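You operate a simulated robot arm through the tools that you are given. There is no shell and no other tool. Be economical: measure what you need, move in short steps, check, and stop when the job is done.

You run a simulated two-armed robot. Do the job below in one go: nothing can be reset, and whatever is moved stays where it is left.

Task
The hoist repair is signed off: take its tag down, unlock, switch on, then hang the TESTED tag.
Fine: the red tag stands on the board's shelf again; the green TESTED tag goes on the same peg once the switch is ON; leave the other tags and circuits alone. Set down upright: red tag.

The check looks at the end state, three seconds after you hand in, the way a careful person would. Anything else that was tipped, shoved, dropped, spilled or broken makes it a failure.

Robot
Two 7-joint arms with two-finger parallel grippers on one trunk, on a base that drives. Base frame: it is fixed to the floor where the robot stands at the start and does not move with it; the origin is under the middle of the robot, x ahead of it, y to its left, z up. Lengths are in m, angles in rad, forces in N, time in s.
The left shoulder is at the start at [0.09, 0.171, 1.213], the right one opposite. With the tool pointing down near the work surface each hand reaches from about 0.1 to 0.76 m from the robot's upright axis, wherever it stands, measured 20 degrees to its own side. Places, roughly: green tag [1.75, 13.25, 1]; heater switch [0.5, 0.6, 1.3]; hoist lock bar [0.5, 0, 1.2]; hoist peg [0.5, -0.2, 1.1]; hoist switch [0.5, 0.1, 1.3]; shelf of the red board [0.4, 0.5, 0.6]; sockets switch [0.5, 1, 1.3]. Payload 4.4 kg a hand.
Tool frame (each hand has its own): the origin (TCP) lies between the finger pads and is the grasp point; the fingertips stand 0.023 m ahead of it; z points along the fingers, y is the line along which they close. The gripper opens to 0.094 m. The fingers are 0.038 m wide and 0.01 m thick; the gripper's body (0.054 by 0.096 m) begins 0.039 m behind the TCP.
Orientation is that of the tool frame in the base frame, as a unit quaternion [w, x, y, z]. With the fingers straight down and closing along the base's y, the tool's x points along the base's -x, its y along +y and its z along -z.

Tools
- The arms move only by the tool move_arm. It takes "left_rows", "right_rows" or both (then of equal length, played together; a hand with none holds still); each is a list of rows, each a list of 3 entries, a list of its own where there are three numbers: the shift along the base's x, y, z in mm, then the turn, a rotation vector about the base's x, y, z in rad, then the gripper command, from -1 (shut) to 1 (fully open), values between in proportion. In form: [[[x, y, z], [wx, wy, wz], gripper], ...]. A call has 1 to 20 rows; each row shifts and turns the commanded pose from where the row before left it. A row lasts 0.2 s, in which the tool goes at most 0.05 m and 0.15 rad; a call with a longer step from one row to the next is refused whole, and so is a gripper value outside its range. A pose out of reach is approached as far as the arm can. The call stops where the force on the tool passes 40 N (or 10 N more than at its start, if that is more) or the arm is blocked; 0.2 s more then pass. The fingers move at their own pace (about 0.072 m/s each) and stop on an object; they squeeze with about 33 N. The grip force told is the motor's: it shows also when the fingers shut on nothing. Time passes only in rows, and 0.2 s behind the last, so rows that do not move let the fingers close. It gives the time, the measured TCP pose, the force on the tool (base axes), the opening and the grip force at its end, in the units of the frame above (readings bear some noise), with the torque about the TCP (base axes, N m) and any sound that the robot's microphone picked up, and new pictures: "pictures" is both (left out), scene, wrist or none (wrist: the cameras of the hands that moved).
- Cameras (640 x 400 px; columns grow to the right, rows downward): "scene" is now at [0.1889, 0.0472, 1.3854]; the picture's right is [0.51, -0.86, 0.00], its down [-0.26, -0.16, -0.95] and it looks along [0.82, 0.48, -0.31] (base axes); focal length 214 px, centre (320, 200). "left" rides on the left gripper at [0.086, -0.016, -0.075] in its tool frame; the picture's right is [0.18, 0.98, 0.00], its down [-0.58, 0.11, -0.81] and it looks along [-0.79, 0.15, 0.59] (tool axes); focal length 243 px, centre (320, 200). "right" rides on the right gripper at [0.087, 0.016, -0.074] in its tool frame; the picture's right is [-0.18, 0.98, 0.00], its down [-0.58, -0.11, -0.81] and it looks along [-0.79, -0.15, 0.59] (tool axes); focal length 243 px, centre (320, 200). There is no depth. A picture from a camera that has moved, and an enlarged one, comes with that camera's place and axes in the base frame and with its lens.
- slide_trunk(by): slides the trunk up (or, below 0, down) by that many m; the arms and the scene camera ride with it, the base frame stays. It gives what a move gives, with no picture.
- roll_base(legs): drives the robot by 1 to 6 legs, each [ahead, left, turn to the left] in m, m and rad, along the robot's own axes; the way and the turn of a leg run together, so that a leg with both is an arc; at most 1.5 m and 3.142 rad a leg. The arms and the cameras ride along, it lands a little off, and it stops where it bumps. It gives what a move gives, and a new picture of the scene camera.
- pan_tilt(pan, tilt): turns the head with the scene camera to pan (to the left, within 1.396 rad either way) and tilt (down, from -0.506 to 1.204), counted from straight ahead of the robot. It gives what a move gives, and a new picture of the scene camera.
- enlarge(camera, box): a new picture of the part [left, top, right, bottom] of that camera's present view, enlarged. It takes no simulated time.
- sign_off(): hands the job in; it is judged then, once.

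Work in short steps. Places have to be worked out from the pictures, the camera data and where the tool is seen: move nearer, look again, correct. Check each grasp and each placing, and mend what went wrong. You have 120 turns and 260 pictures in all, those below and enlarged ones among them. Open the grippers and draw the arms clear of the work before you hand the job in, unless the task says otherwise; then end with one line.

The tools are called after ">>>" as a command line: name --argument value ..., lists and objects as JSON in quotes. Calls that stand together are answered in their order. move_arm: Moves the arms, as the interface text tells. Its arguments: {"type":"object","properties":{"left_rows":{"type":"array","items":{"type":"array"}},"right_rows":{"type":"array","items":{"type":"array"}},"pictures":{"type":"string","enum":["both","scene","wrist","none"]}},"required":[]} The other tools are called the same way: slide_trunk (by) slides the trunk up or down; roll_base (legs) drives the base; pan_tilt (pan, tilt) turns the head that bears the scene camera; enlarge (camera, box) takes an enlarged picture of a part of a camera's view; sign_off () hands the job in.

At the start:

```text
time: 0.0
left_ee_pos: [0.3999, 0.509, 1.4092]
left_tcp_rot: [-0.001, 0.0, 1.0, -0.001]
left_ft_force: [0.7, -0.3, -1.0]
left_moment: [0.03, -0.04, -0.01]
left_finger_gap: 0.0939
left_gripper_force: 0.1
right_ee_pos: [0.3877, 0.0203, 1.4349]
right_tcp_rot: [-0.001, 0.0, 1.0, 0.001]
right_ft_force: [0.7, -0.2, -0.1]
right_moment: [0.0, 0.01, -0.02]
right_finger_gap: 0.0941
right_gripper_force: 0.1
trunk travel left (down, up): [-0.225, 0.163]
robot x, y, heading: [-0.0019, -0.001, 0.002]
head pan, tilt: [0.534, 0.311]
```

scene: 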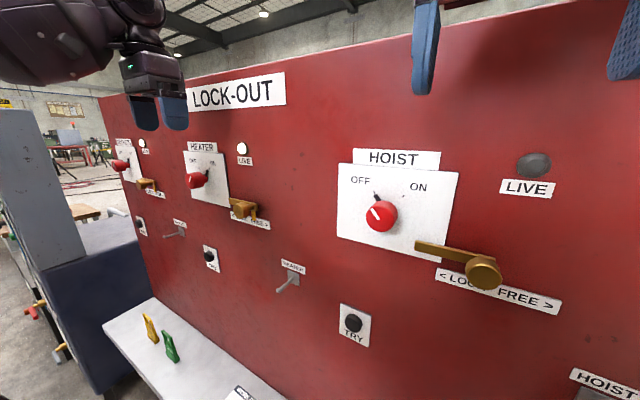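
right: 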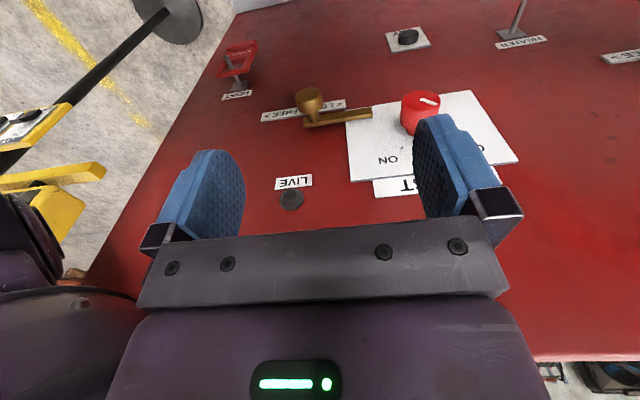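
left: 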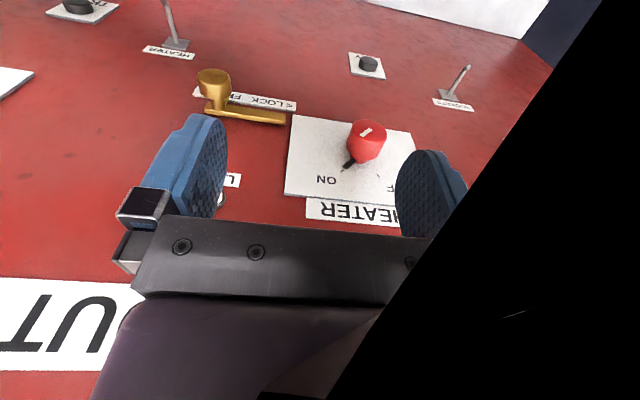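

I start by looking around: enlarging the shelf tags and tilting the head to the hoist peg.

>>> enlarge --camera "scene" --box '[100, 290, 260, 400]'

>>> pan_tilt --pan -0.2 --tilt 0.6

>>> pan_tilt --pan 0.8 --tilt 0.9

```text
3.64 times, centred on (180, 345) of scene
camera zoom: at [0.1889, 0.0472, 1.3854], right [0.51, -0.86, 0.0], down [-0.26, -0.16, -0.95], along [0.82, 0.48, -0.31], focal length 780 px, centre (829, -327)
```

zoom: 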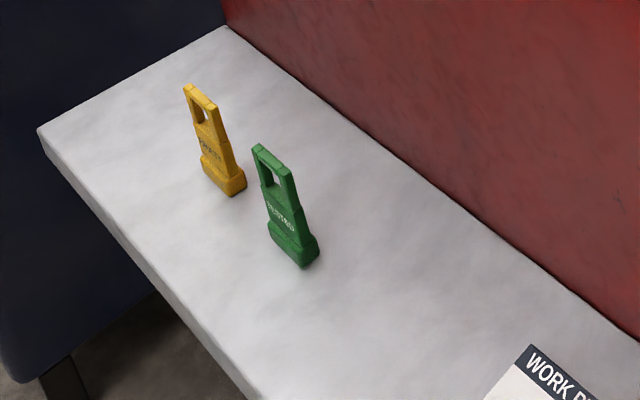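

```text
time: 1.1
left_ee_pos: [0.4003, 0.5089, 1.4087]
left_tcp_rot: [0.001, 0.0, 1.0, 0.0]
left_ft_force: [-0.8, 0.5, 0.4]
left_moment: [0.02, 0.0, 0.01]
left_finger_gap: 0.094
left_gripper_force: 0.0
right_ee_pos: [0.3879, 0.0204, 1.4355]
right_tcp_rot: [-0.001, 0.0, 1.0, 0.0]
right_ft_force: [0.3, -1.0, -0.5]
right_moment: [0.0, -0.01, -0.01]
right_finger_gap: 0.0941
right_gripper_force: 0.1
trunk travel left (down, up): [-0.225, 0.163]
robot x, y, heading: [0.0011, 0.0019, 0.003]
head pan, tilt: [-0.201, 0.6]
camera scene: at [0.1952, -0.0178, 1.3589], right [-0.2, -0.98, 0.0], down [-0.55, 0.11, -0.83], along [0.81, -0.16, -0.56], focal length 214 px, centre (320, 200)
```

scene: 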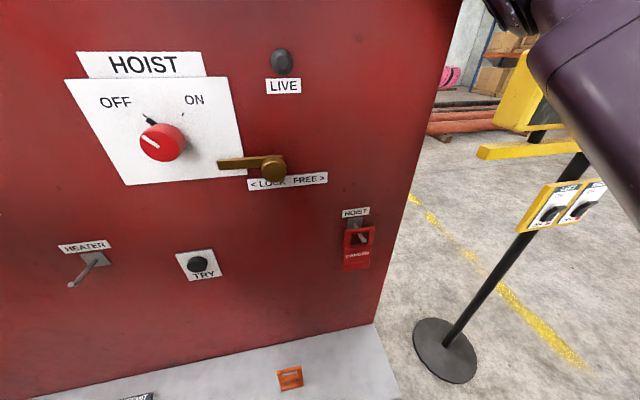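

```text
time: 2.4
left_ee_pos: [0.3993, 0.5096, 1.4097]
left_tcp_rot: [0.0, 0.0, 1.0, -0.001]
left_ft_force: [-0.2, -0.4, 0.1]
left_moment: [0.01, 0.01, -0.02]
left_finger_gap: 0.0943
left_gripper_force: 0.1
right_ee_pos: [0.3878, 0.0206, 1.435]
right_tcp_rot: [-0.001, 0.0, 1.0, 0.0]
right_ft_force: [-0.5, 0.6, -0.2]
right_moment: [-0.02, 0.02, 0.03]
right_finger_gap: 0.0937
right_gripper_force: 0.1
trunk travel left (down, up): [-0.225, 0.163]
robot x, y, heading: [0.0002, 0.0059, -0.002]
head pan, tilt: [0.799, 0.901]
camera scene: at [0.1612, 0.0538, 1.3341], right [0.72, -0.7, 0.0], down [-0.55, -0.56, -0.62], along [0.43, 0.45, -0.78], focal length 214 px, centre (320, 200)
```

scene: 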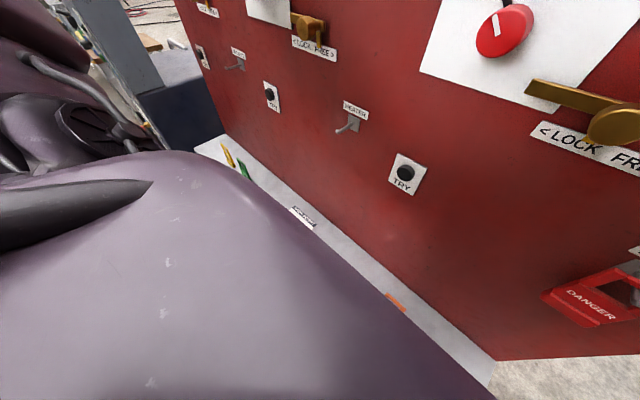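

The peg carries a red DANGER tag. I need to read the green tag, the card on the shelf, and the details around the peg, so I look more closely.

>>> pan_tilt --pan 0.75 --tilt 0.5

>>> enlarge --camera "scene" --box '[200, 250, 300, 312]'

>>> pan_tilt --pan -0.1 --tilt 0.9

>>> enlarge --camera "scene" --box '[320, 60, 480, 160]'

```text
time: 3.2
left_ee_pos: [0.3985, 0.5098, 1.4085]
left_tcp_rot: [0.0, 0.0, 1.0, 0.0]
left_ft_force: [0.3, -0.3, -0.3]
left_moment: [0.02, -0.01, 0.0]
left_finger_gap: 0.0942
left_gripper_force: 0.1
right_ee_pos: [0.3884, 0.0209, 1.4337]
right_tcp_rot: [-0.001, 0.0, 1.0, 0.001]
right_ft_force: [0.4, -0.3, 0.1]
right_moment: [0.01, 0.02, 0.0]
right_finger_gap: 0.0941
right_gripper_force: 0.0
trunk travel left (down, up): [-0.225, 0.163]
robot x, y, heading: [-0.0039, 0.0001, -0.0]
head pan, tilt: [0.75, 0.499]
camera scene: at [0.1751, 0.0617, 1.3678], right [0.68, -0.73, 0.0], down [-0.35, -0.33, -0.88], along [0.64, 0.6, -0.48], focal length 214 px, centre (320, 200)
```

scene: 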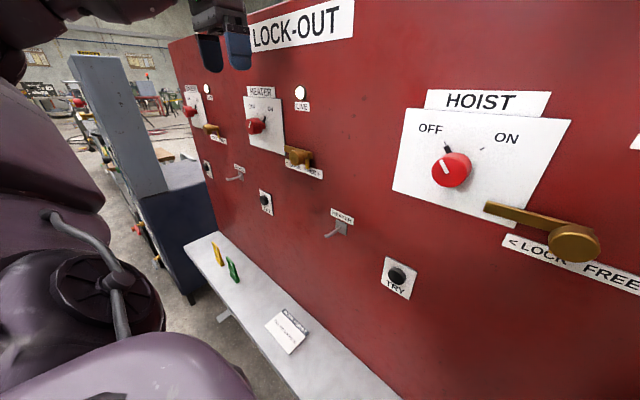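

```text
6.40 times, centred on (250, 281) of scene
camera zoom: at [0.1751, 0.0617, 1.3678], right [0.68, -0.73, 0.0], down [-0.35, -0.33, -0.88], along [0.64, 0.6, -0.48], focal length 1373 px, centre (768, -318)
```

zoom: 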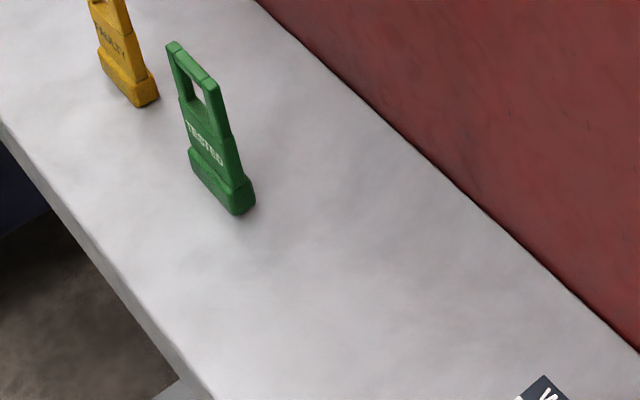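

```text
time: 4.4
left_ee_pos: [0.3987, 0.5103, 1.4086]
left_tcp_rot: [0.0, 0.0, 1.0, 0.0]
left_ft_force: [-0.6, -0.5, -0.1]
left_moment: [0.0, -0.03, -0.01]
left_finger_gap: 0.0939
left_gripper_force: 0.1
right_ee_pos: [0.3877, 0.0196, 1.435]
right_tcp_rot: [-0.001, -0.001, 1.0, 0.0]
right_ft_force: [-0.6, 0.4, 0.2]
right_moment: [0.0, -0.02, -0.01]
right_finger_gap: 0.0939
right_gripper_force: 0.0
trunk travel left (down, up): [-0.225, 0.163]
robot x, y, heading: [0.0015, -0.0005, 0.003]
head pan, tilt: [-0.099, 0.901]
camera scene: at [0.1837, -0.0077, 1.3341], right [-0.1, -1.0, 0.0], down [-0.78, 0.08, -0.62], along [0.62, -0.06, -0.78], focal length 214 px, centre (320, 200)
```

scene: 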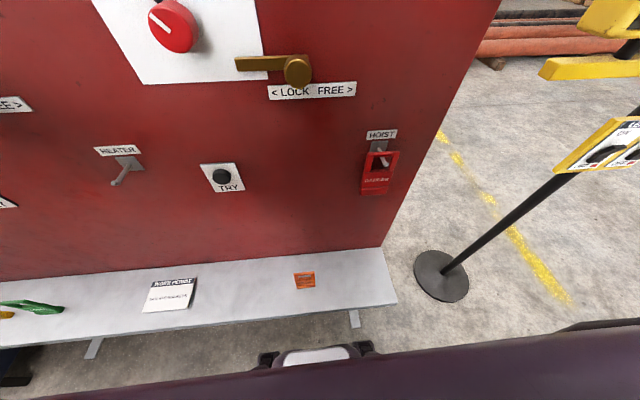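

```text
4.00 times, centred on (400, 110) of scene
camera zoom: at [0.1837, -0.0077, 1.3341], right [-0.1, -1.0, 0.0], down [-0.78, 0.08, -0.62], along [0.62, -0.06, -0.78], focal length 858 px, centre (0, 560)
```

zoom: 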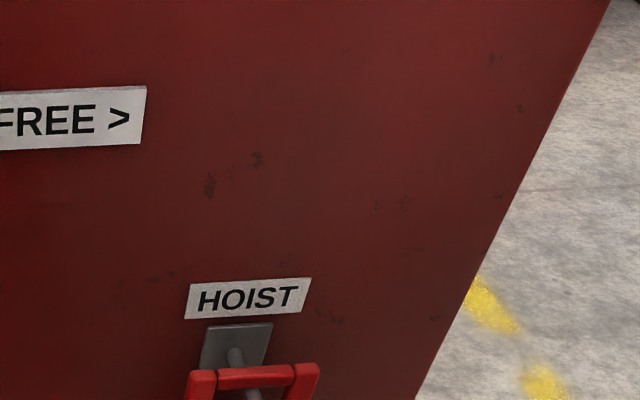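

The shelf holds a green tag reading TESTED, a yellow FAULTY one, a work permit and something orange. I read the permit and the orange item, and the red tag.

>>> enlarge --camera "scene" --box '[130, 260, 226, 320]'

>>> enlarge --camera "scene" --box '[270, 250, 350, 300]'

>>> enlarge --camera "scene" --box '[330, 120, 430, 200]'

>>> enlarge --camera "right" --box '[200, 30, 460, 200]'

```text
6.67 times, centred on (178, 290) of scene
camera zoom: at [0.1837, -0.0077, 1.3341], right [-0.1, -1.0, 0.0], down [-0.78, 0.08, -0.62], along [0.62, -0.06, -0.78], focal length 1430 px, centre (1267, -400)
```

zoom: 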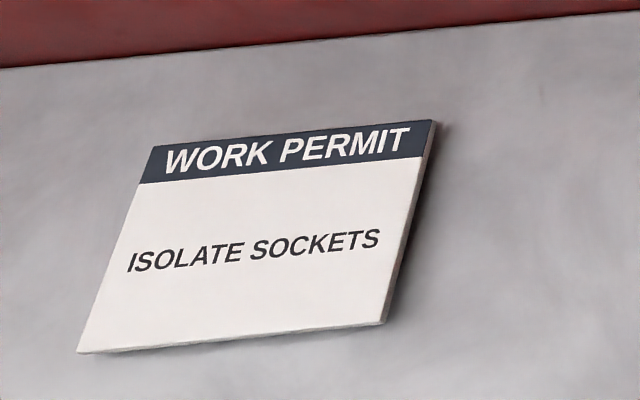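

```text
8.00 times, centred on (310, 275) of scene
camera zoom: at [0.1837, -0.0077, 1.3341], right [-0.1, -1.0, 0.0], down [-0.78, 0.08, -0.62], along [0.62, -0.06, -0.78], focal length 1716 px, centre (400, -400)
```

zoom: 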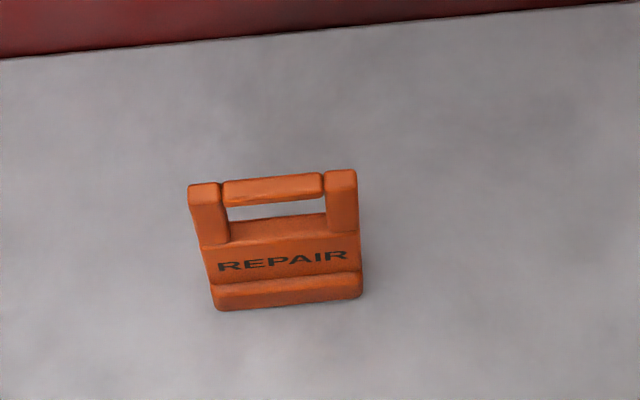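

```text
5.00 times, centred on (380, 160) of scene
camera zoom: at [0.1837, -0.0077, 1.3341], right [-0.1, -1.0, 0.0], down [-0.78, 0.08, -0.62], along [0.62, -0.06, -0.78], focal length 1072 px, centre (20, 400)
```

zoom: 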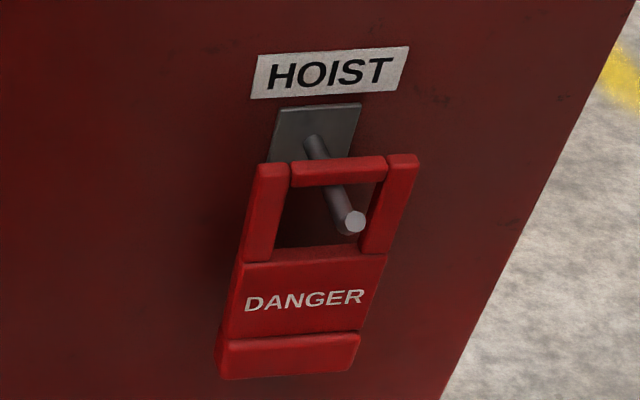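

```text
2.35 times, centred on (330, 115) of right
camera zoom: at [0.3023, 0.0369, 1.5101], right [0.18, 0.98, 0.0], down [0.58, -0.11, 0.81], along [0.79, -0.15, -0.59], focal length 571 px, centre (296, 400)
```

zoom: 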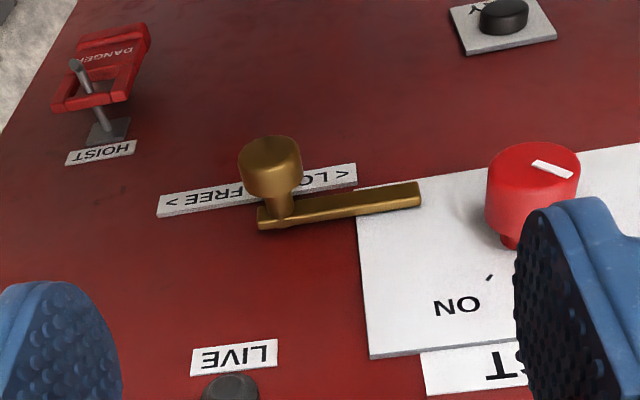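

Red tag reads DANGER and hangs on the hoist peg. Peg base is at about (0.504, -0.152, 1.08). I'm close to the board, so I back off 0.2 m for elbow room before turning the right gripper forward.

>>> roll_base --legs '[[-0.2, 0, 0]]'

>>> pan_tilt --pan -0.2 --tilt 0.55

```text
time: 6.0
left_ee_pos: [0.2045, 0.5092, 1.4088]
left_tcp_rot: [0.001, 0.001, 1.0, 0.0]
left_ft_force: [-0.5, -0.3, 0.3]
left_moment: [0.0, 0.01, 0.01]
left_finger_gap: 0.0938
left_gripper_force: 0.1
right_ee_pos: [0.1928, 0.0199, 1.4357]
right_tcp_rot: [-0.001, 0.001, 1.0, 0.0]
right_ft_force: [-0.5, -0.7, -0.3]
right_moment: [-0.02, -0.01, 0.04]
right_finger_gap: 0.0942
right_gripper_force: 0.0
trunk travel left (down, up): [-0.225, 0.163]
robot x, y, heading: [-0.1931, 0.002, -0.005]
head pan, tilt: [-0.099, 0.901]
camera scene: at [-0.0118, -0.0078, 1.3339], right [-0.1, -0.99, 0.0], down [-0.78, 0.08, -0.62], along [0.62, -0.06, -0.78], focal length 214 px, centre (320, 200)
```

scene: 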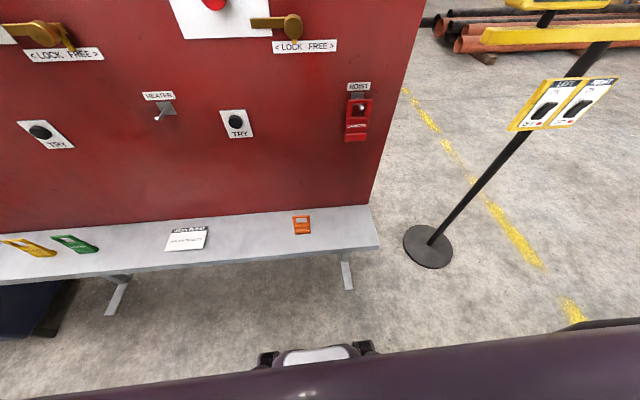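

```text
time: 6.8
left_ee_pos: [0.206, 0.5089, 1.4085]
left_tcp_rot: [0.0, 0.001, 1.0, 0.0]
left_ft_force: [0.4, 0.4, -0.3]
left_moment: [0.01, 0.0, -0.01]
left_finger_gap: 0.0942
left_gripper_force: 0.0
right_ee_pos: [0.1929, 0.0207, 1.4353]
right_tcp_rot: [-0.001, 0.001, 1.0, 0.0]
right_ft_force: [-0.4, 0.6, 0.4]
right_moment: [0.02, 0.0, 0.01]
right_finger_gap: 0.094
right_gripper_force: 0.0
trunk travel left (down, up): [-0.225, 0.163]
robot x, y, heading: [-0.1958, 0.0021, -0.0]
head pan, tilt: [-0.201, 0.55]
camera scene: at [0.0016, -0.0182, 1.3632], right [-0.2, -0.98, 0.0], down [-0.51, 0.1, -0.85], along [0.83, -0.17, -0.52], focal length 214 px, centre (320, 200)
```

scene: 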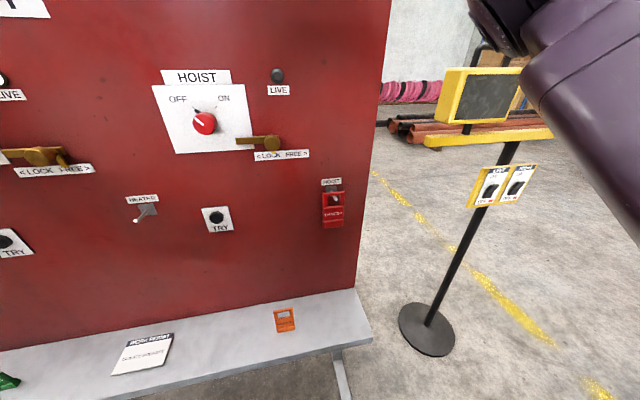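

Backed off cleanly. Now I bring the right hand toward the red tag, tilting it 45° forward, stopping well short of it.

>>> move_arm --right_rows '[[[12, -17, -30], [0, -0.0785, 0], 1], [[12, -17, -30], [0, -0.0785, 0], 1], [[12, -17, -30], [0, -0.0785, 0], 1], [[12, -17, -30], [0, -0.0785, 0], 1], [[12, -17, -30], [0, -0.0785, 0], 1], [[12, -17, -30], [0, -0.0785, 0], 1], [[12, -17, -30], [0, -0.0785, 0], 1], [[12, -17, -30], [0, -0.0785, 0], 1], [[12, -17, -30], [0, -0.0785, 0], 1], [[12, -17, -30], [0, -0.0785, 0], 1]]'

```text
time: 9.0
left_ee_pos: [0.2058, 0.5103, 1.4094]
left_tcp_rot: [0.0, 0.0, 1.0, 0.0]
left_ft_force: [0.7, 0.0, 0.0]
left_moment: [0.02, -0.02, 0.0]
left_finger_gap: 0.094
left_gripper_force: 0.1
right_ee_pos: [0.3125, -0.15, 1.1338]
right_tcp_rot: [0.383, 0.0, 0.924, 0.001]
right_ft_force: [0.5, 0.1, -0.3]
right_moment: [0.03, -0.02, 0.0]
right_finger_gap: 0.0937
right_gripper_force: 0.1
trunk travel left (down, up): [-0.225, 0.163]
robot x, y, heading: [-0.2008, 0.0015, -0.003]
head pan, tilt: [-0.201, 0.55]
camera scene: at [0.0017, -0.0192, 1.3633], right [-0.2, -0.98, 0.0], down [-0.51, 0.11, -0.85], along [0.84, -0.17, -0.52], focal length 214 px, centre (320, 200)
camera right: at [0.1985, -0.1335, 1.1253], right [0.13, 0.98, 0.13], down [-0.16, -0.11, 0.98], along [0.98, -0.15, 0.14], focal length 243 px, centre (320, 200)
```

scene: 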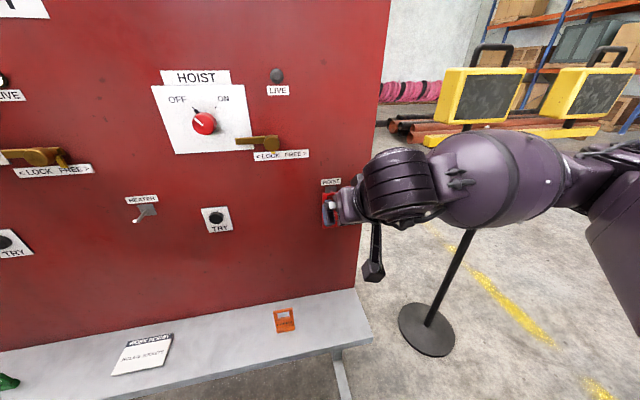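
right: 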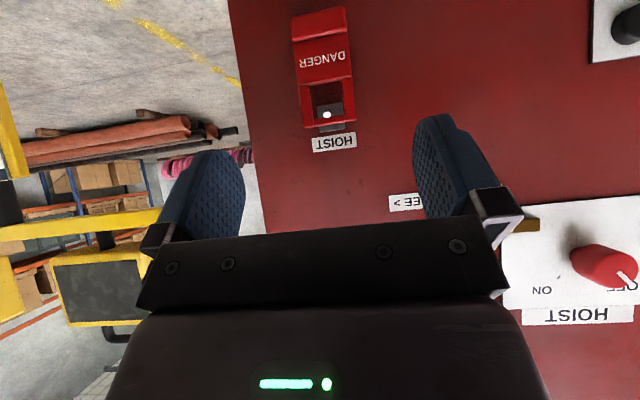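

Good view of the tag from the wrist camera. I enlarge for precise measurement.

>>> enlarge --camera "right" --box '[260, 0, 420, 160]'

>>> enlarge --camera "scene" --box '[300, 160, 380, 240]'

```text
2.50 times, centred on (340, 80) of right
camera zoom: at [0.1985, -0.1335, 1.1253], right [0.13, 0.98, 0.13], down [-0.16, -0.11, 0.98], along [0.98, -0.15, 0.14], focal length 606 px, centre (270, 500)
```

zoom: 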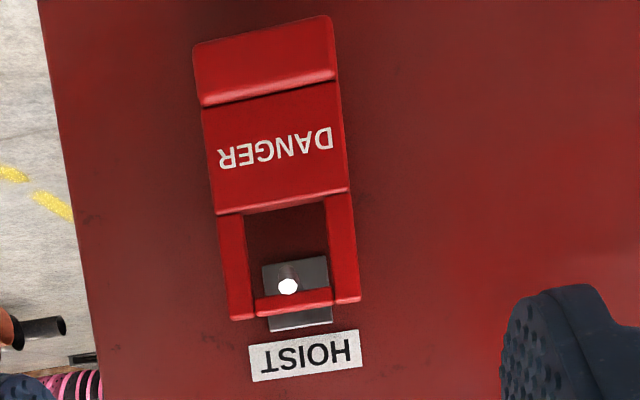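

```text
5.00 times, centred on (340, 200) of scene
camera zoom: at [0.0017, -0.0192, 1.3633], right [-0.2, -0.98, 0.0], down [-0.51, 0.11, -0.85], along [0.84, -0.17, -0.52], focal length 1072 px, centre (220, 200)
```

zoom: 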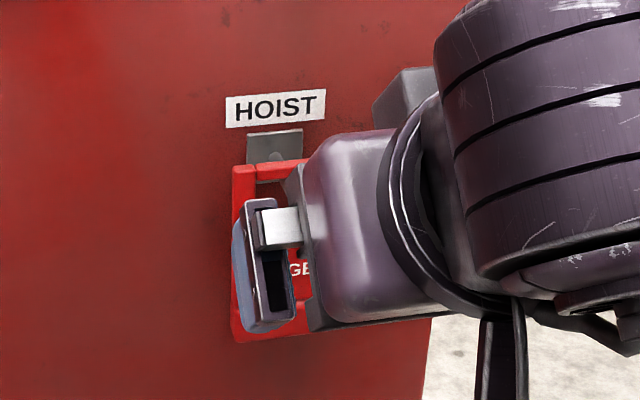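

Tag centre at about (0.48, -0.153), z from 0.972 to 1.078, 55 mm wide; peg tip near (0.46, -0.154, 1.075). I go to a pre-grasp on the tool axis, then will advance along it.

>>> move_arm --right_rows '[[[25, -1, -10], [0, 0, 0], 1], [[25, -1, -20], [0, 0, 0], 1], [[28, -1, -22], [0, 0, 0], 1], [[0, 0, 0], [0, 0, 0], 1]]'

```text
time: 10.0
left_ee_pos: [0.2036, 0.5093, 1.4097]
left_tcp_rot: [0.0, 0.001, 1.0, -0.001]
left_ft_force: [1.0, 1.0, 0.0]
left_moment: [0.03, 0.01, -0.02]
left_finger_gap: 0.0939
left_gripper_force: 0.0
right_ee_pos: [0.3912, -0.1509, 1.0815]
right_tcp_rot: [0.382, 0.001, 0.924, 0.0]
right_ft_force: [-0.4, -0.2, 0.5]
right_moment: [0.01, 0.0, -0.03]
right_finger_gap: 0.0941
right_gripper_force: 0.0
trunk travel left (down, up): [-0.225, 0.163]
robot x, y, heading: [-0.1954, 0.0022, 0.0]
head pan, tilt: [-0.201, 0.55]
camera scene: at [0.0007, -0.0182, 1.3636], right [-0.2, -0.98, 0.0], down [-0.51, 0.1, -0.85], along [0.84, -0.17, -0.52], focal length 214 px, centre (320, 200)
camera right: at [0.2774, -0.1352, 1.0733], right [0.13, 0.98, 0.13], down [-0.16, -0.11, 0.98], along [0.98, -0.15, 0.14], focal length 243 px, centre (320, 200)
```

scene: 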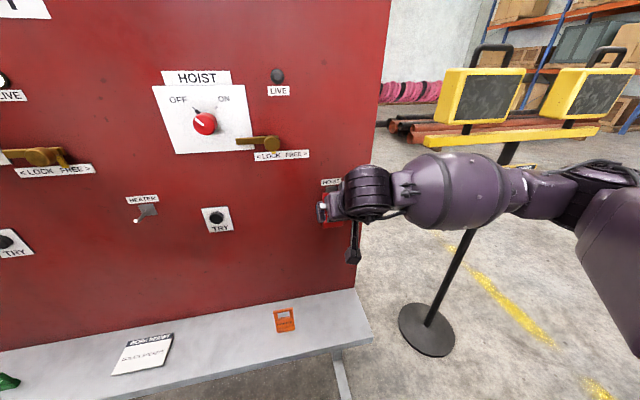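
right: 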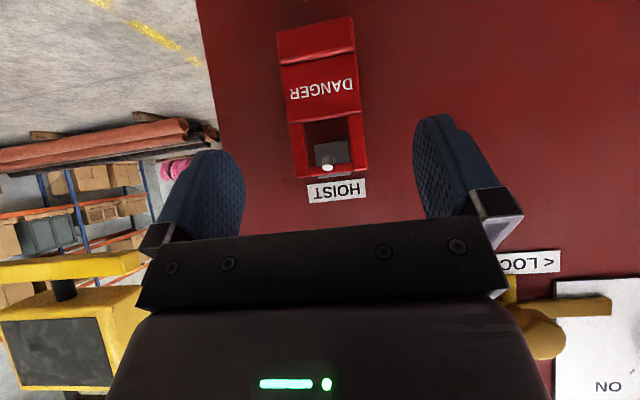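

Measurements confirmed. I advance along the tool axis around the tag, fingers open.

>>> move_arm --right_rows '[[[18, -1, -18], [0, 0, 0], 1], [[18, -1, -18], [0, 0, 0], 1], [[18, 0, -18], [0, 0, 0], 1], [[19, 0, -19], [0, 0, 0], 1], [[0, 0, 0], [0, 0, 0], 1]]'

```text
time: 11.0
left_ee_pos: [0.2042, 0.5087, 1.4089]
left_tcp_rot: [-0.001, 0.001, 1.0, -0.001]
left_ft_force: [0.9, 0.8, -0.7]
left_moment: [0.0, 0.04, 0.03]
left_finger_gap: 0.0941
left_gripper_force: 0.0
right_ee_pos: [0.4554, -0.1535, 1.0167]
right_tcp_rot: [0.384, 0.0, 0.924, 0.001]
right_ft_force: [-19.8, -5.8, 7.5]
right_moment: [0.47, -1.15, 0.01]
right_finger_gap: 0.094
right_gripper_force: 0.0
trunk travel left (down, up): [-0.225, 0.163]
robot x, y, heading: [-0.1945, 0.004, 0.0]
head pan, tilt: [-0.201, 0.55]
stopped in row 4 (right hand): the force on the tool passed its limit at 62 N (the readings are from after the stop); the commanded pose is now the measured one
camera scene: at [0.0007, -0.0187, 1.3636], right [-0.2, -0.98, 0.0], down [-0.51, 0.11, -0.85], along [0.84, -0.17, -0.52], focal length 214 px, centre (320, 200)
camera right: at [0.342, -0.1375, 1.0076], right [0.13, 0.98, 0.13], down [-0.16, -0.11, 0.98], along [0.98, -0.15, 0.14], focal length 243 px, centre (320, 200)
```

scene: 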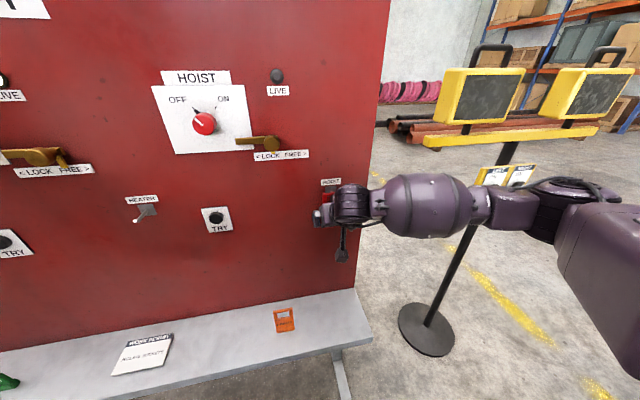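
right: 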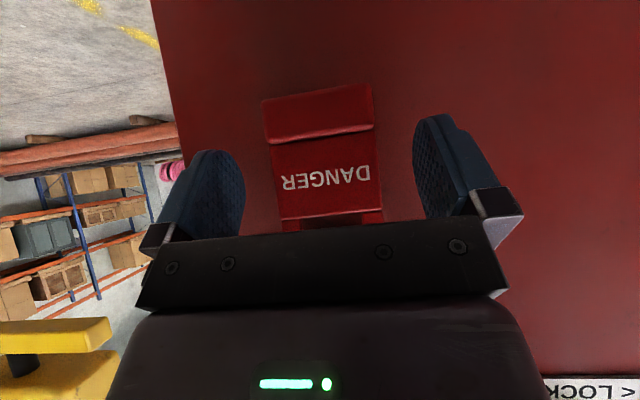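

The palm hit the peg tip (reaction about 5 cm above the TCP); the tag still hangs. I back off along the axis and tip the tool to about 20° off horizontal so the palm stays under the peg.

>>> move_arm --right_rows '[[[-20, 0, 20], [0, 0, 0], 1], [[-25, 0, 15], [0, 0, 0], 1], [[-20, 0, -5], [0, -0.11, 0], 1], [[0, 0, -15], [0, -0.11, 0], 1], [[0, 0, -15], [0, -0.11, 0], 1], [[0, 0, 0], [0, -0.11, 0], 1], [[0, 0, 0], [0, 0, 0], 1]]'

```text
time: 12.6
left_ee_pos: [0.2049, 0.5089, 1.4087]
left_tcp_rot: [-0.002, 0.001, 1.0, -0.001]
left_ft_force: [0.5, -0.4, -0.2]
left_moment: [0.01, 0.0, 0.0]
left_finger_gap: 0.094
left_gripper_force: 0.1
right_ee_pos: [0.3922, -0.1537, 1.0292]
right_tcp_rot: [0.483, 0.001, 0.876, 0.001]
right_ft_force: [0.9, -0.3, -1.0]
right_moment: [0.01, 0.0, 0.01]
right_finger_gap: 0.094
right_gripper_force: 0.1
right hand out of reach, approached as far as the arm can: row 5, 6
trunk travel left (down, up): [-0.225, 0.163]
robot x, y, heading: [-0.1937, -0.0008, -0.003]
head pan, tilt: [-0.201, 0.55]
camera scene: at [0.0013, -0.0185, 1.3634], right [-0.2, -0.98, 0.0], down [-0.51, 0.11, -0.85], along [0.84, -0.17, -0.52], focal length 214 px, centre (320, 200)
camera right: at [0.2827, -0.1374, 0.9961], right [0.1, 0.98, 0.16], down [-0.37, -0.11, 0.92], along [0.92, -0.15, 0.35], focal length 243 px, centre (320, 200)
```

scene: 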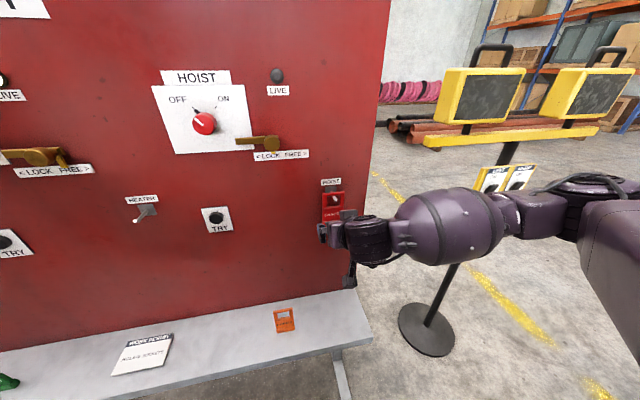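
right: 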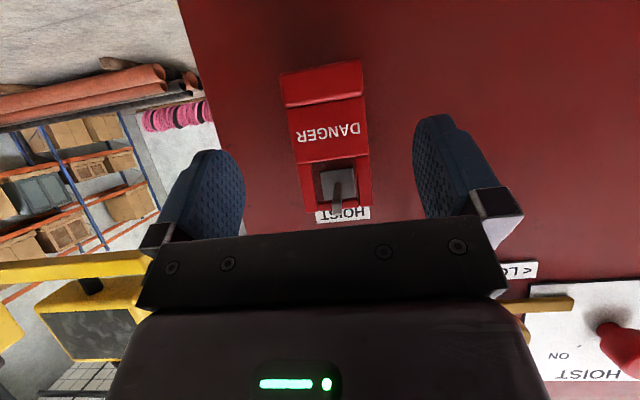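

The pitch stops at about 58° from vertical, which is enough: at TCP (0.464, 1.008) the palm should be ~18 mm under the peg. I advance.

>>> move_arm --right_rows '[[[0, 0, -21], [0, 0, 0], 1], [[18, 0, 0], [0, 0, 0], 1], [[18, 0, 0], [0, 0, 0], 1], [[18, 0, 0], [0, 0, 0], 1], [[16, 0, 0], [0, 0, 0], 1], [[0, 0, 0], [0, 0, 0], 1]]'

```text
time: 14.0
left_ee_pos: [0.2052, 0.5085, 1.4082]
left_tcp_rot: [-0.001, 0.0, 1.0, 0.0]
left_ft_force: [0.8, 0.0, -0.1]
left_moment: [0.01, -0.01, -0.01]
left_finger_gap: 0.094
left_gripper_force: 0.0
right_ee_pos: [0.4622, -0.1528, 1.0083]
right_tcp_rot: [0.483, 0.001, 0.876, 0.0]
right_ft_force: [0.0, -0.8, -0.5]
right_moment: [-0.04, -0.01, -0.01]
right_finger_gap: 0.0937
right_gripper_force: 0.0
right hand out of reach, approached as far as the arm can: row 1
trunk travel left (down, up): [-0.225, 0.163]
robot x, y, heading: [-0.1983, 0.0024, -0.001]
head pan, tilt: [-0.201, 0.55]
camera scene: at [0.0011, -0.0185, 1.3634], right [-0.2, -0.98, 0.0], down [-0.51, 0.1, -0.85], along [0.84, -0.17, -0.52], focal length 214 px, centre (320, 200)
camera right: at [0.3539, -0.1375, 0.9755], right [0.1, 0.98, 0.16], down [-0.37, -0.11, 0.92], along [0.92, -0.15, 0.35], focal length 243 px, centre (320, 200)
```

scene: 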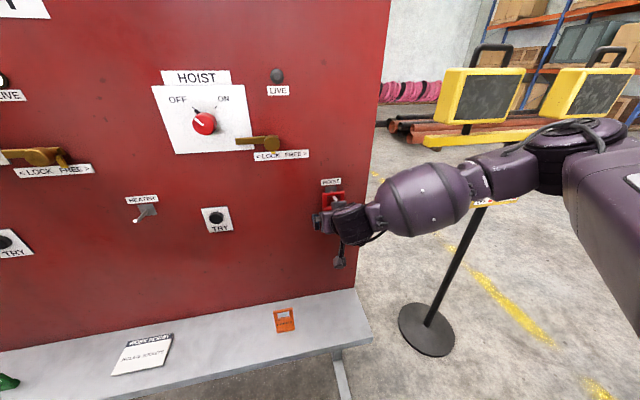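
right: 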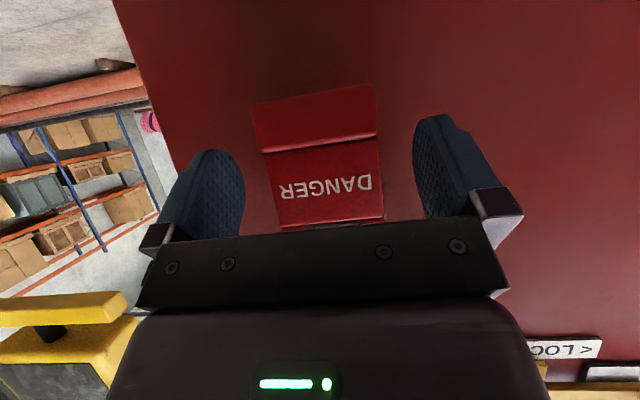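

No contact; the fingertips only just overlap the tag's depth, so I creep 7 mm deeper then close.

>>> move_arm --right_rows '[[[4, 0, 0], [0, 0, 0], 1], [[4, 0, 0], [0, 0, 0], 1], [[0, 0, 0], [0, 0, 0], 0.3], [[0, 0, 0], [0, 0, 0], -0.2], [[0, 0, 0], [0, 0, 0], -1], [[0, 0, 0], [0, 0, 0], -1], [[0, 0, 0], [0, 0, 0], -1]]'

```text
time: 15.5
left_ee_pos: [0.2024, 0.508, 1.4089]
left_tcp_rot: [0.001, 0.002, 1.0, 0.0]
left_ft_force: [0.3, 0.1, -0.2]
left_moment: [0.01, 0.01, -0.01]
left_finger_gap: 0.0939
left_gripper_force: 0.0
right_ee_pos: [0.4657, -0.1545, 1.0068]
right_tcp_rot: [0.481, -0.001, 0.877, 0.002]
right_ft_force: [-13.2, -2.0, 0.3]
right_moment: [0.15, -1.0, 0.05]
right_finger_gap: 0.0595
right_gripper_force: 32.4
trunk travel left (down, up): [-0.225, 0.163]
robot x, y, heading: [-0.1958, 0.0003, -0.003]
head pan, tilt: [-0.201, 0.55]
stopped in row 7 (right hand): the force on the tool passed its limit at 40 N (the readings are from after the stop); the commanded pose is now the measured one
camera scene: at [-0.0009, -0.019, 1.3639], right [-0.2, -0.98, 0.0], down [-0.51, 0.11, -0.85], along [0.84, -0.17, -0.52], focal length 214 px, centre (320, 200)
camera right: at [0.3571, -0.1377, 0.9748], right [0.1, 0.98, 0.16], down [-0.37, -0.11, 0.92], along [0.93, -0.15, 0.35], focal length 243 px, centre (320, 200)
```

scene: 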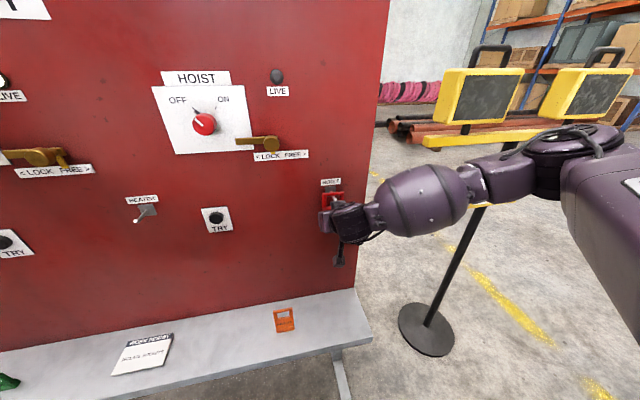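
right: 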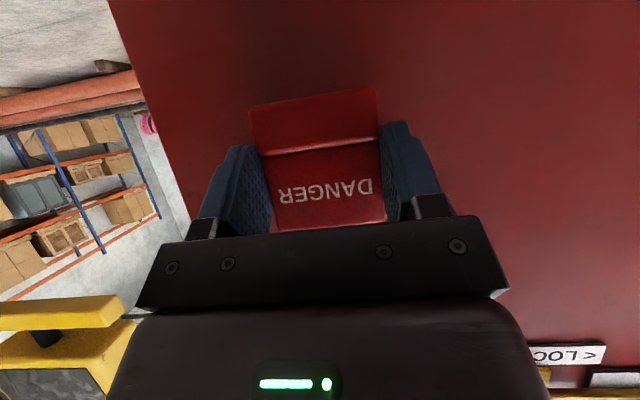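

Gripped (gap 59.5 mm, 32 N). I lift 6 mm and pull gently off the peg.

>>> move_arm --right_rows '[[[-3, 0, 3], [0, 0, 0], -1], [[-3, 0, 3], [0, 0, 0], -1], [[-6, 0, 2], [0, 0, 0], -1], [[-10, 0, 0], [0, 0, 0], -1], [[-15, 0, 0], [0, 0, 0], -1]]'

```text
time: 16.7
left_ee_pos: [0.205, 0.5082, 1.409]
left_tcp_rot: [0.0, 0.0, 1.0, 0.0]
left_ft_force: [0.1, -0.3, 0.0]
left_moment: [0.0, 0.04, 0.02]
left_finger_gap: 0.094
left_gripper_force: 0.0
right_ee_pos: [0.4302, -0.1538, 1.0143]
right_tcp_rot: [0.48, -0.001, 0.877, 0.001]
right_ft_force: [1.1, 0.4, -0.5]
right_moment: [-0.02, 0.01, 0.0]
right_finger_gap: 0.0595
right_gripper_force: 33.2
trunk travel left (down, up): [-0.225, 0.163]
robot x, y, heading: [-0.194, 0.0033, -0.004]
head pan, tilt: [-0.201, 0.55]
camera scene: at [0.001, -0.0187, 1.3634], right [-0.2, -0.98, 0.0], down [-0.51, 0.11, -0.85], along [0.84, -0.17, -0.52], focal length 214 px, centre (320, 200)
camera right: at [0.3224, -0.1381, 0.9815], right [0.1, 0.98, 0.16], down [-0.37, -0.11, 0.92], along [0.93, -0.15, 0.35], focal length 243 px, centre (320, 200)
```

scene: 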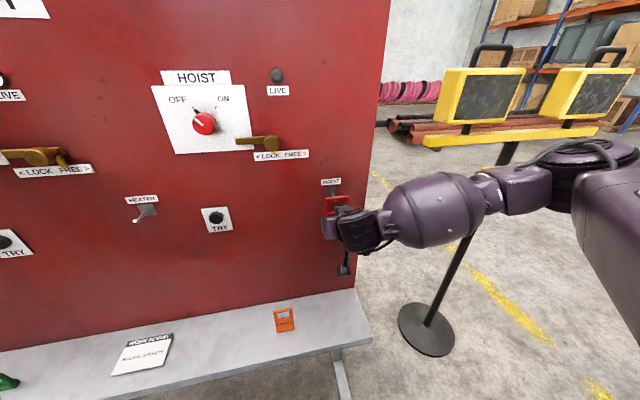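
right: 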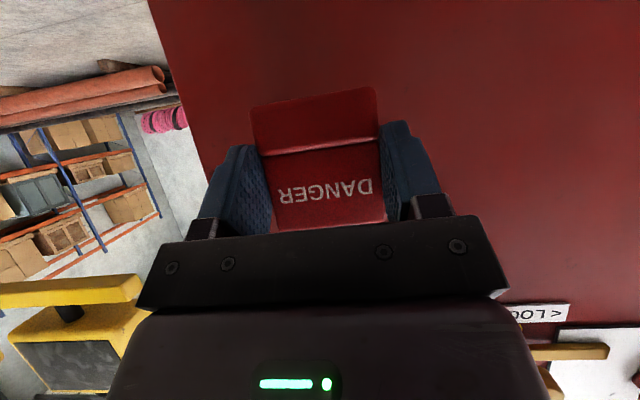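

No force, so the tag comes freely. I pull it on clear of the peg and look from the scene camera.

>>> move_arm --right_rows '[[[-20, 0, 0], [0, 0, 0], -1], [[-25, 0, 0], [0, 0, 0], -1], [[-30, 10, 0], [0, 0, 0], -1], [[-20, 15, 0], [0, 0, 0], -1]]'

>>> enlarge --camera "scene" --box '[260, 150, 420, 250]'

```text
time: 17.7
left_ee_pos: [0.2059, 0.5086, 1.4082]
left_tcp_rot: [0.0, 0.001, 1.0, -0.001]
left_ft_force: [0.2, 1.2, 0.3]
left_moment: [-0.04, 0.0, 0.03]
left_finger_gap: 0.0939
left_gripper_force: 0.1
right_ee_pos: [0.3371, -0.1278, 1.0154]
right_tcp_rot: [0.48, -0.001, 0.877, 0.001]
right_ft_force: [0.0, -0.1, -0.9]
right_moment: [-0.01, -0.02, 0.01]
right_finger_gap: 0.0594
right_gripper_force: 33.3
trunk travel left (down, up): [-0.225, 0.163]
robot x, y, heading: [-0.1949, 0.0001, -0.001]
head pan, tilt: [-0.201, 0.55]
camera scene: at [0.0017, -0.0183, 1.3632], right [-0.2, -0.98, 0.0], down [-0.51, 0.1, -0.85], along [0.83, -0.17, -0.52], focal length 214 px, centre (320, 200)
camera right: at [0.2286, -0.1115, 0.9829], right [0.1, 0.98, 0.16], down [-0.37, -0.11, 0.92], along [0.93, -0.15, 0.35], focal length 243 px, centre (320, 200)
```

scene: 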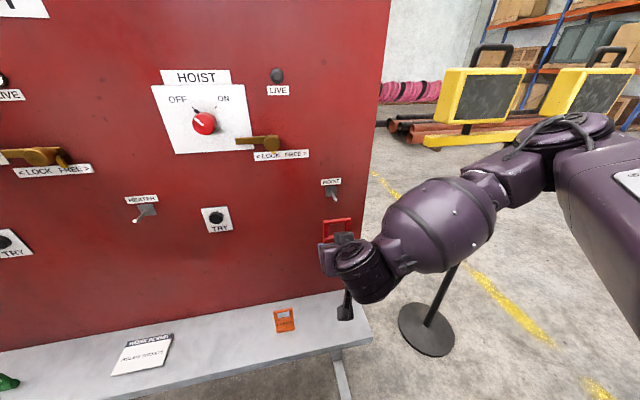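
right: 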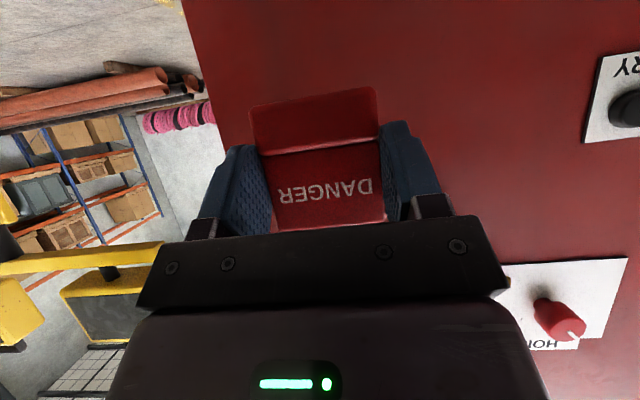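

```text
4.00 times, centred on (340, 200) of scene
camera zoom: at [0.0017, -0.0183, 1.3632], right [-0.2, -0.98, 0.0], down [-0.51, 0.1, -0.85], along [0.83, -0.17, -0.52], focal length 858 px, centre (240, 200)
```

zoom: 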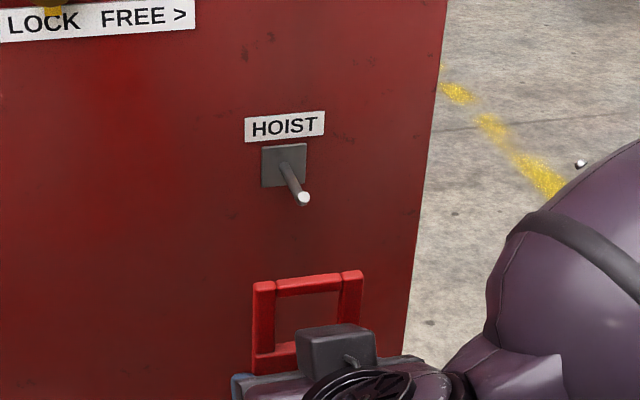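

The tag is off and the peg is free (about 50 mm long, tip near (0.45, -0.152, 1.077)). The right end of the shelf, y≈-0.14, is free; I lower the trunk so the arm keeps its posture.

>>> slide_trunk --by -0.2

>>> pan_tilt --pan -0.2 --tilt 0.7

```text
time: 19.9
left_ee_pos: [0.2717, 0.5088, 1.1657]
left_tcp_rot: [-0.092, 0.001, 0.996, 0.001]
left_ft_force: [0.1, -0.6, -0.1]
left_moment: [-0.02, -0.01, 0.02]
left_finger_gap: 0.0939
left_gripper_force: 0.1
right_ee_pos: [0.3033, -0.1274, 0.652]
right_tcp_rot: [0.272, -0.001, 0.962, 0.001]
right_ft_force: [-0.1, -0.2, 0.8]
right_moment: [0.01, 0.01, 0.04]
right_finger_gap: 0.0591
right_gripper_force: 32.8
trunk travel left (down, up): [-0.025, 0.363]
robot x, y, heading: [-0.1939, 0.003, -0.001]
head pan, tilt: [-0.201, 0.55]
```

```text
time: 20.6
left_ee_pos: [0.2735, 0.5088, 1.1667]
left_tcp_rot: [-0.092, 0.001, 0.996, -0.001]
left_ft_force: [0.5, 0.3, 0.7]
left_moment: [0.01, -0.02, 0.01]
left_finger_gap: 0.0937
left_gripper_force: 0.1
right_ee_pos: [0.3034, -0.1275, 0.6534]
right_tcp_rot: [0.271, 0.0, 0.963, 0.002]
right_ft_force: [0.3, -0.1, -0.8]
right_moment: [-0.04, 0.02, -0.01]
right_finger_gap: 0.0593
right_gripper_force: 32.7
trunk travel left (down, up): [-0.025, 0.363]
robot x, y, heading: [-0.1942, -0.0035, -0.004]
head pan, tilt: [-0.201, 0.7]
camera scene: at [0.1809, -0.0179, 1.1113], right [-0.2, -0.98, 0.0], down [-0.63, 0.13, -0.77], along [0.75, -0.15, -0.64], focal length 214 px, centre (320, 200)
```

scene: 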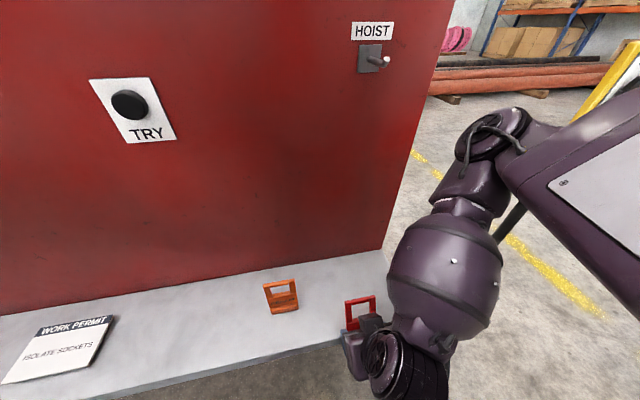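

Lowering the trunk also leans it, and the hand moved down more than expected (TCP 0.653) and pitched down 0.45 rad; no contact occurred. I raise the hand a little and turn the pitch back.

>>> move_arm --right_rows '[[[-5, 0, 30], [0, 0, 0], -1], [[-5, 0, 35], [0, 0, 0], -1], [[0, 0, 20], [0, -0.11, 0], -1], [[0, 0, 0], [0, -0.11, 0], -1], [[0, 0, 0], [0, -0.11, 0], -1], [[0, 0, 0], [0, -0.12, 0], -1], [[0, 0, 0], [0, 0, 0], -1]]'

```text
time: 22.2
left_ee_pos: [0.273, 0.5095, 1.1645]
left_tcp_rot: [-0.093, 0.002, 0.996, 0.0]
left_ft_force: [-0.4, 0.4, 0.3]
left_moment: [0.01, 0.0, 0.0]
left_finger_gap: 0.0943
left_gripper_force: 0.1
right_ee_pos: [0.2979, -0.1188, 0.6554]
right_tcp_rot: [0.444, -0.003, 0.896, 0.009]
right_ft_force: [0.8, 0.4, -1.1]
right_moment: [-0.05, -0.01, 0.02]
right_finger_gap: 0.0596
right_gripper_force: 33.2
right hand out of reach, approached as far as the arm can: row 1, 2, 3
trunk travel left (down, up): [-0.025, 0.363]
robot x, y, heading: [-0.1956, -0.0026, -0.002]
head pan, tilt: [-0.201, 0.7]
camera scene: at [0.1807, -0.018, 1.1113], right [-0.2, -0.98, 0.0], down [-0.63, 0.13, -0.77], along [0.75, -0.15, -0.64], focal length 214 px, centre (320, 200)
camera right: at [0.1865, -0.1039, 0.6333], right [0.1, 0.98, 0.16], down [-0.29, -0.13, 0.95], along [0.95, -0.14, 0.27], focal length 243 px, centre (320, 200)
```

scene: 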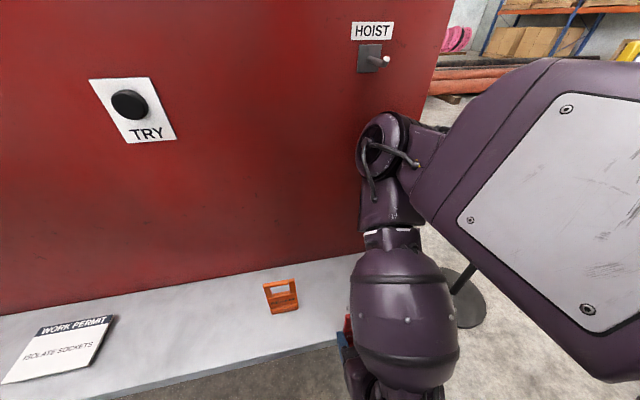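
right: 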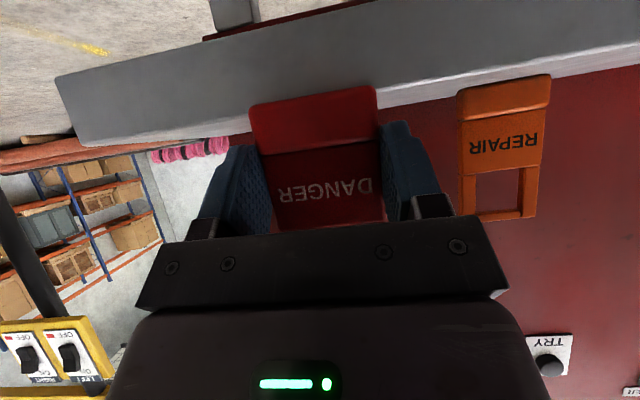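

The shelf top is at z≈0.625 and the arm is cramped at this trunk height. I draw the hand back from the shelf edge, then raise the trunk by 0.1.

>>> move_arm --right_rows '[[[-25, 0, 0], [0, 0, 0], -1], [[-25, 0, 0], [0, 0, 0], -1]]' --pictures "none"

>>> slide_trunk --by 0.1

>>> move_arm --right_rows '[[[0, 0, 0], [0, 0, 0], -1]]'

```text
time: 22.8
left_ee_pos: [0.2722, 0.5087, 1.1663]
left_tcp_rot: [-0.092, 0.001, 0.996, 0.0]
left_ft_force: [-0.6, 0.9, -0.5]
left_moment: [0.0, -0.01, 0.02]
left_finger_gap: 0.0941
left_gripper_force: 0.1
right_ee_pos: [0.2521, -0.1077, 0.6584]
right_tcp_rot: [0.444, -0.002, 0.896, 0.008]
right_ft_force: [0.4, -0.5, 0.4]
right_moment: [0.03, -0.03, 0.0]
right_finger_gap: 0.0596
right_gripper_force: 33.0
right hand out of reach, approached as far as the arm can: row 2
trunk travel left (down, up): [-0.025, 0.363]
robot x, y, heading: [-0.1971, 0.0027, -0.003]
head pan, tilt: [-0.201, 0.7]
```

```text
time: 24.1
left_ee_pos: [0.2755, 0.5089, 1.2635]
left_tcp_rot: [-0.095, 0.001, 0.995, 0.0]
left_ft_force: [0.9, 1.1, -0.7]
left_moment: [0.0, 0.05, 0.02]
left_finger_gap: 0.0941
left_gripper_force: 0.0
right_ee_pos: [0.2535, -0.1098, 0.7567]
right_tcp_rot: [0.442, -0.002, 0.897, 0.009]
right_ft_force: [0.5, -0.7, -0.3]
right_moment: [-0.03, -0.01, -0.01]
right_finger_gap: 0.0595
right_gripper_force: 33.2
trunk travel left (down, up): [-0.125, 0.263]
robot x, y, heading: [-0.1952, 0.0003, -0.002]
head pan, tilt: [-0.201, 0.7]
```

```text
time: 24.5
left_ee_pos: [0.2727, 0.5095, 1.265]
left_tcp_rot: [-0.093, 0.0, 0.996, -0.001]
left_ft_force: [0.0, -0.2, 0.1]
left_moment: [0.0, 0.0, -0.01]
left_finger_gap: 0.0941
left_gripper_force: 0.0
right_ee_pos: [0.2528, -0.1076, 0.7586]
right_tcp_rot: [0.444, -0.002, 0.896, 0.009]
right_ft_force: [-0.1, -0.5, -0.8]
right_moment: [0.02, 0.02, -0.01]
right_finger_gap: 0.0592
right_gripper_force: 33.2
trunk travel left (down, up): [-0.125, 0.263]
robot x, y, heading: [-0.1951, 0.0017, -0.003]
head pan, tilt: [-0.201, 0.7]
camera scene: at [0.0923, -0.0177, 1.236], right [-0.2, -0.98, 0.0], down [-0.63, 0.13, -0.76], along [0.75, -0.15, -0.64], focal length 214 px, centre (320, 200)
camera right: at [0.1424, -0.094, 0.7352], right [0.1, 0.98, 0.16], down [-0.29, -0.13, 0.95], along [0.95, -0.14, 0.27], focal length 243 px, centre (320, 200)
```

scene: 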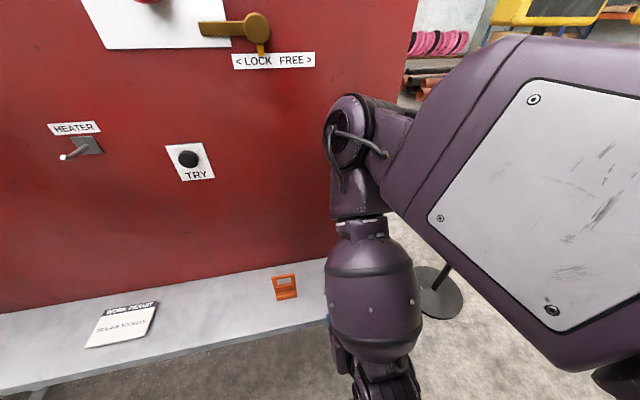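
right: 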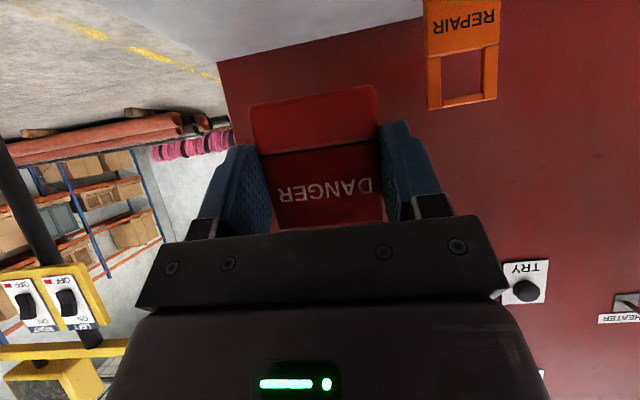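

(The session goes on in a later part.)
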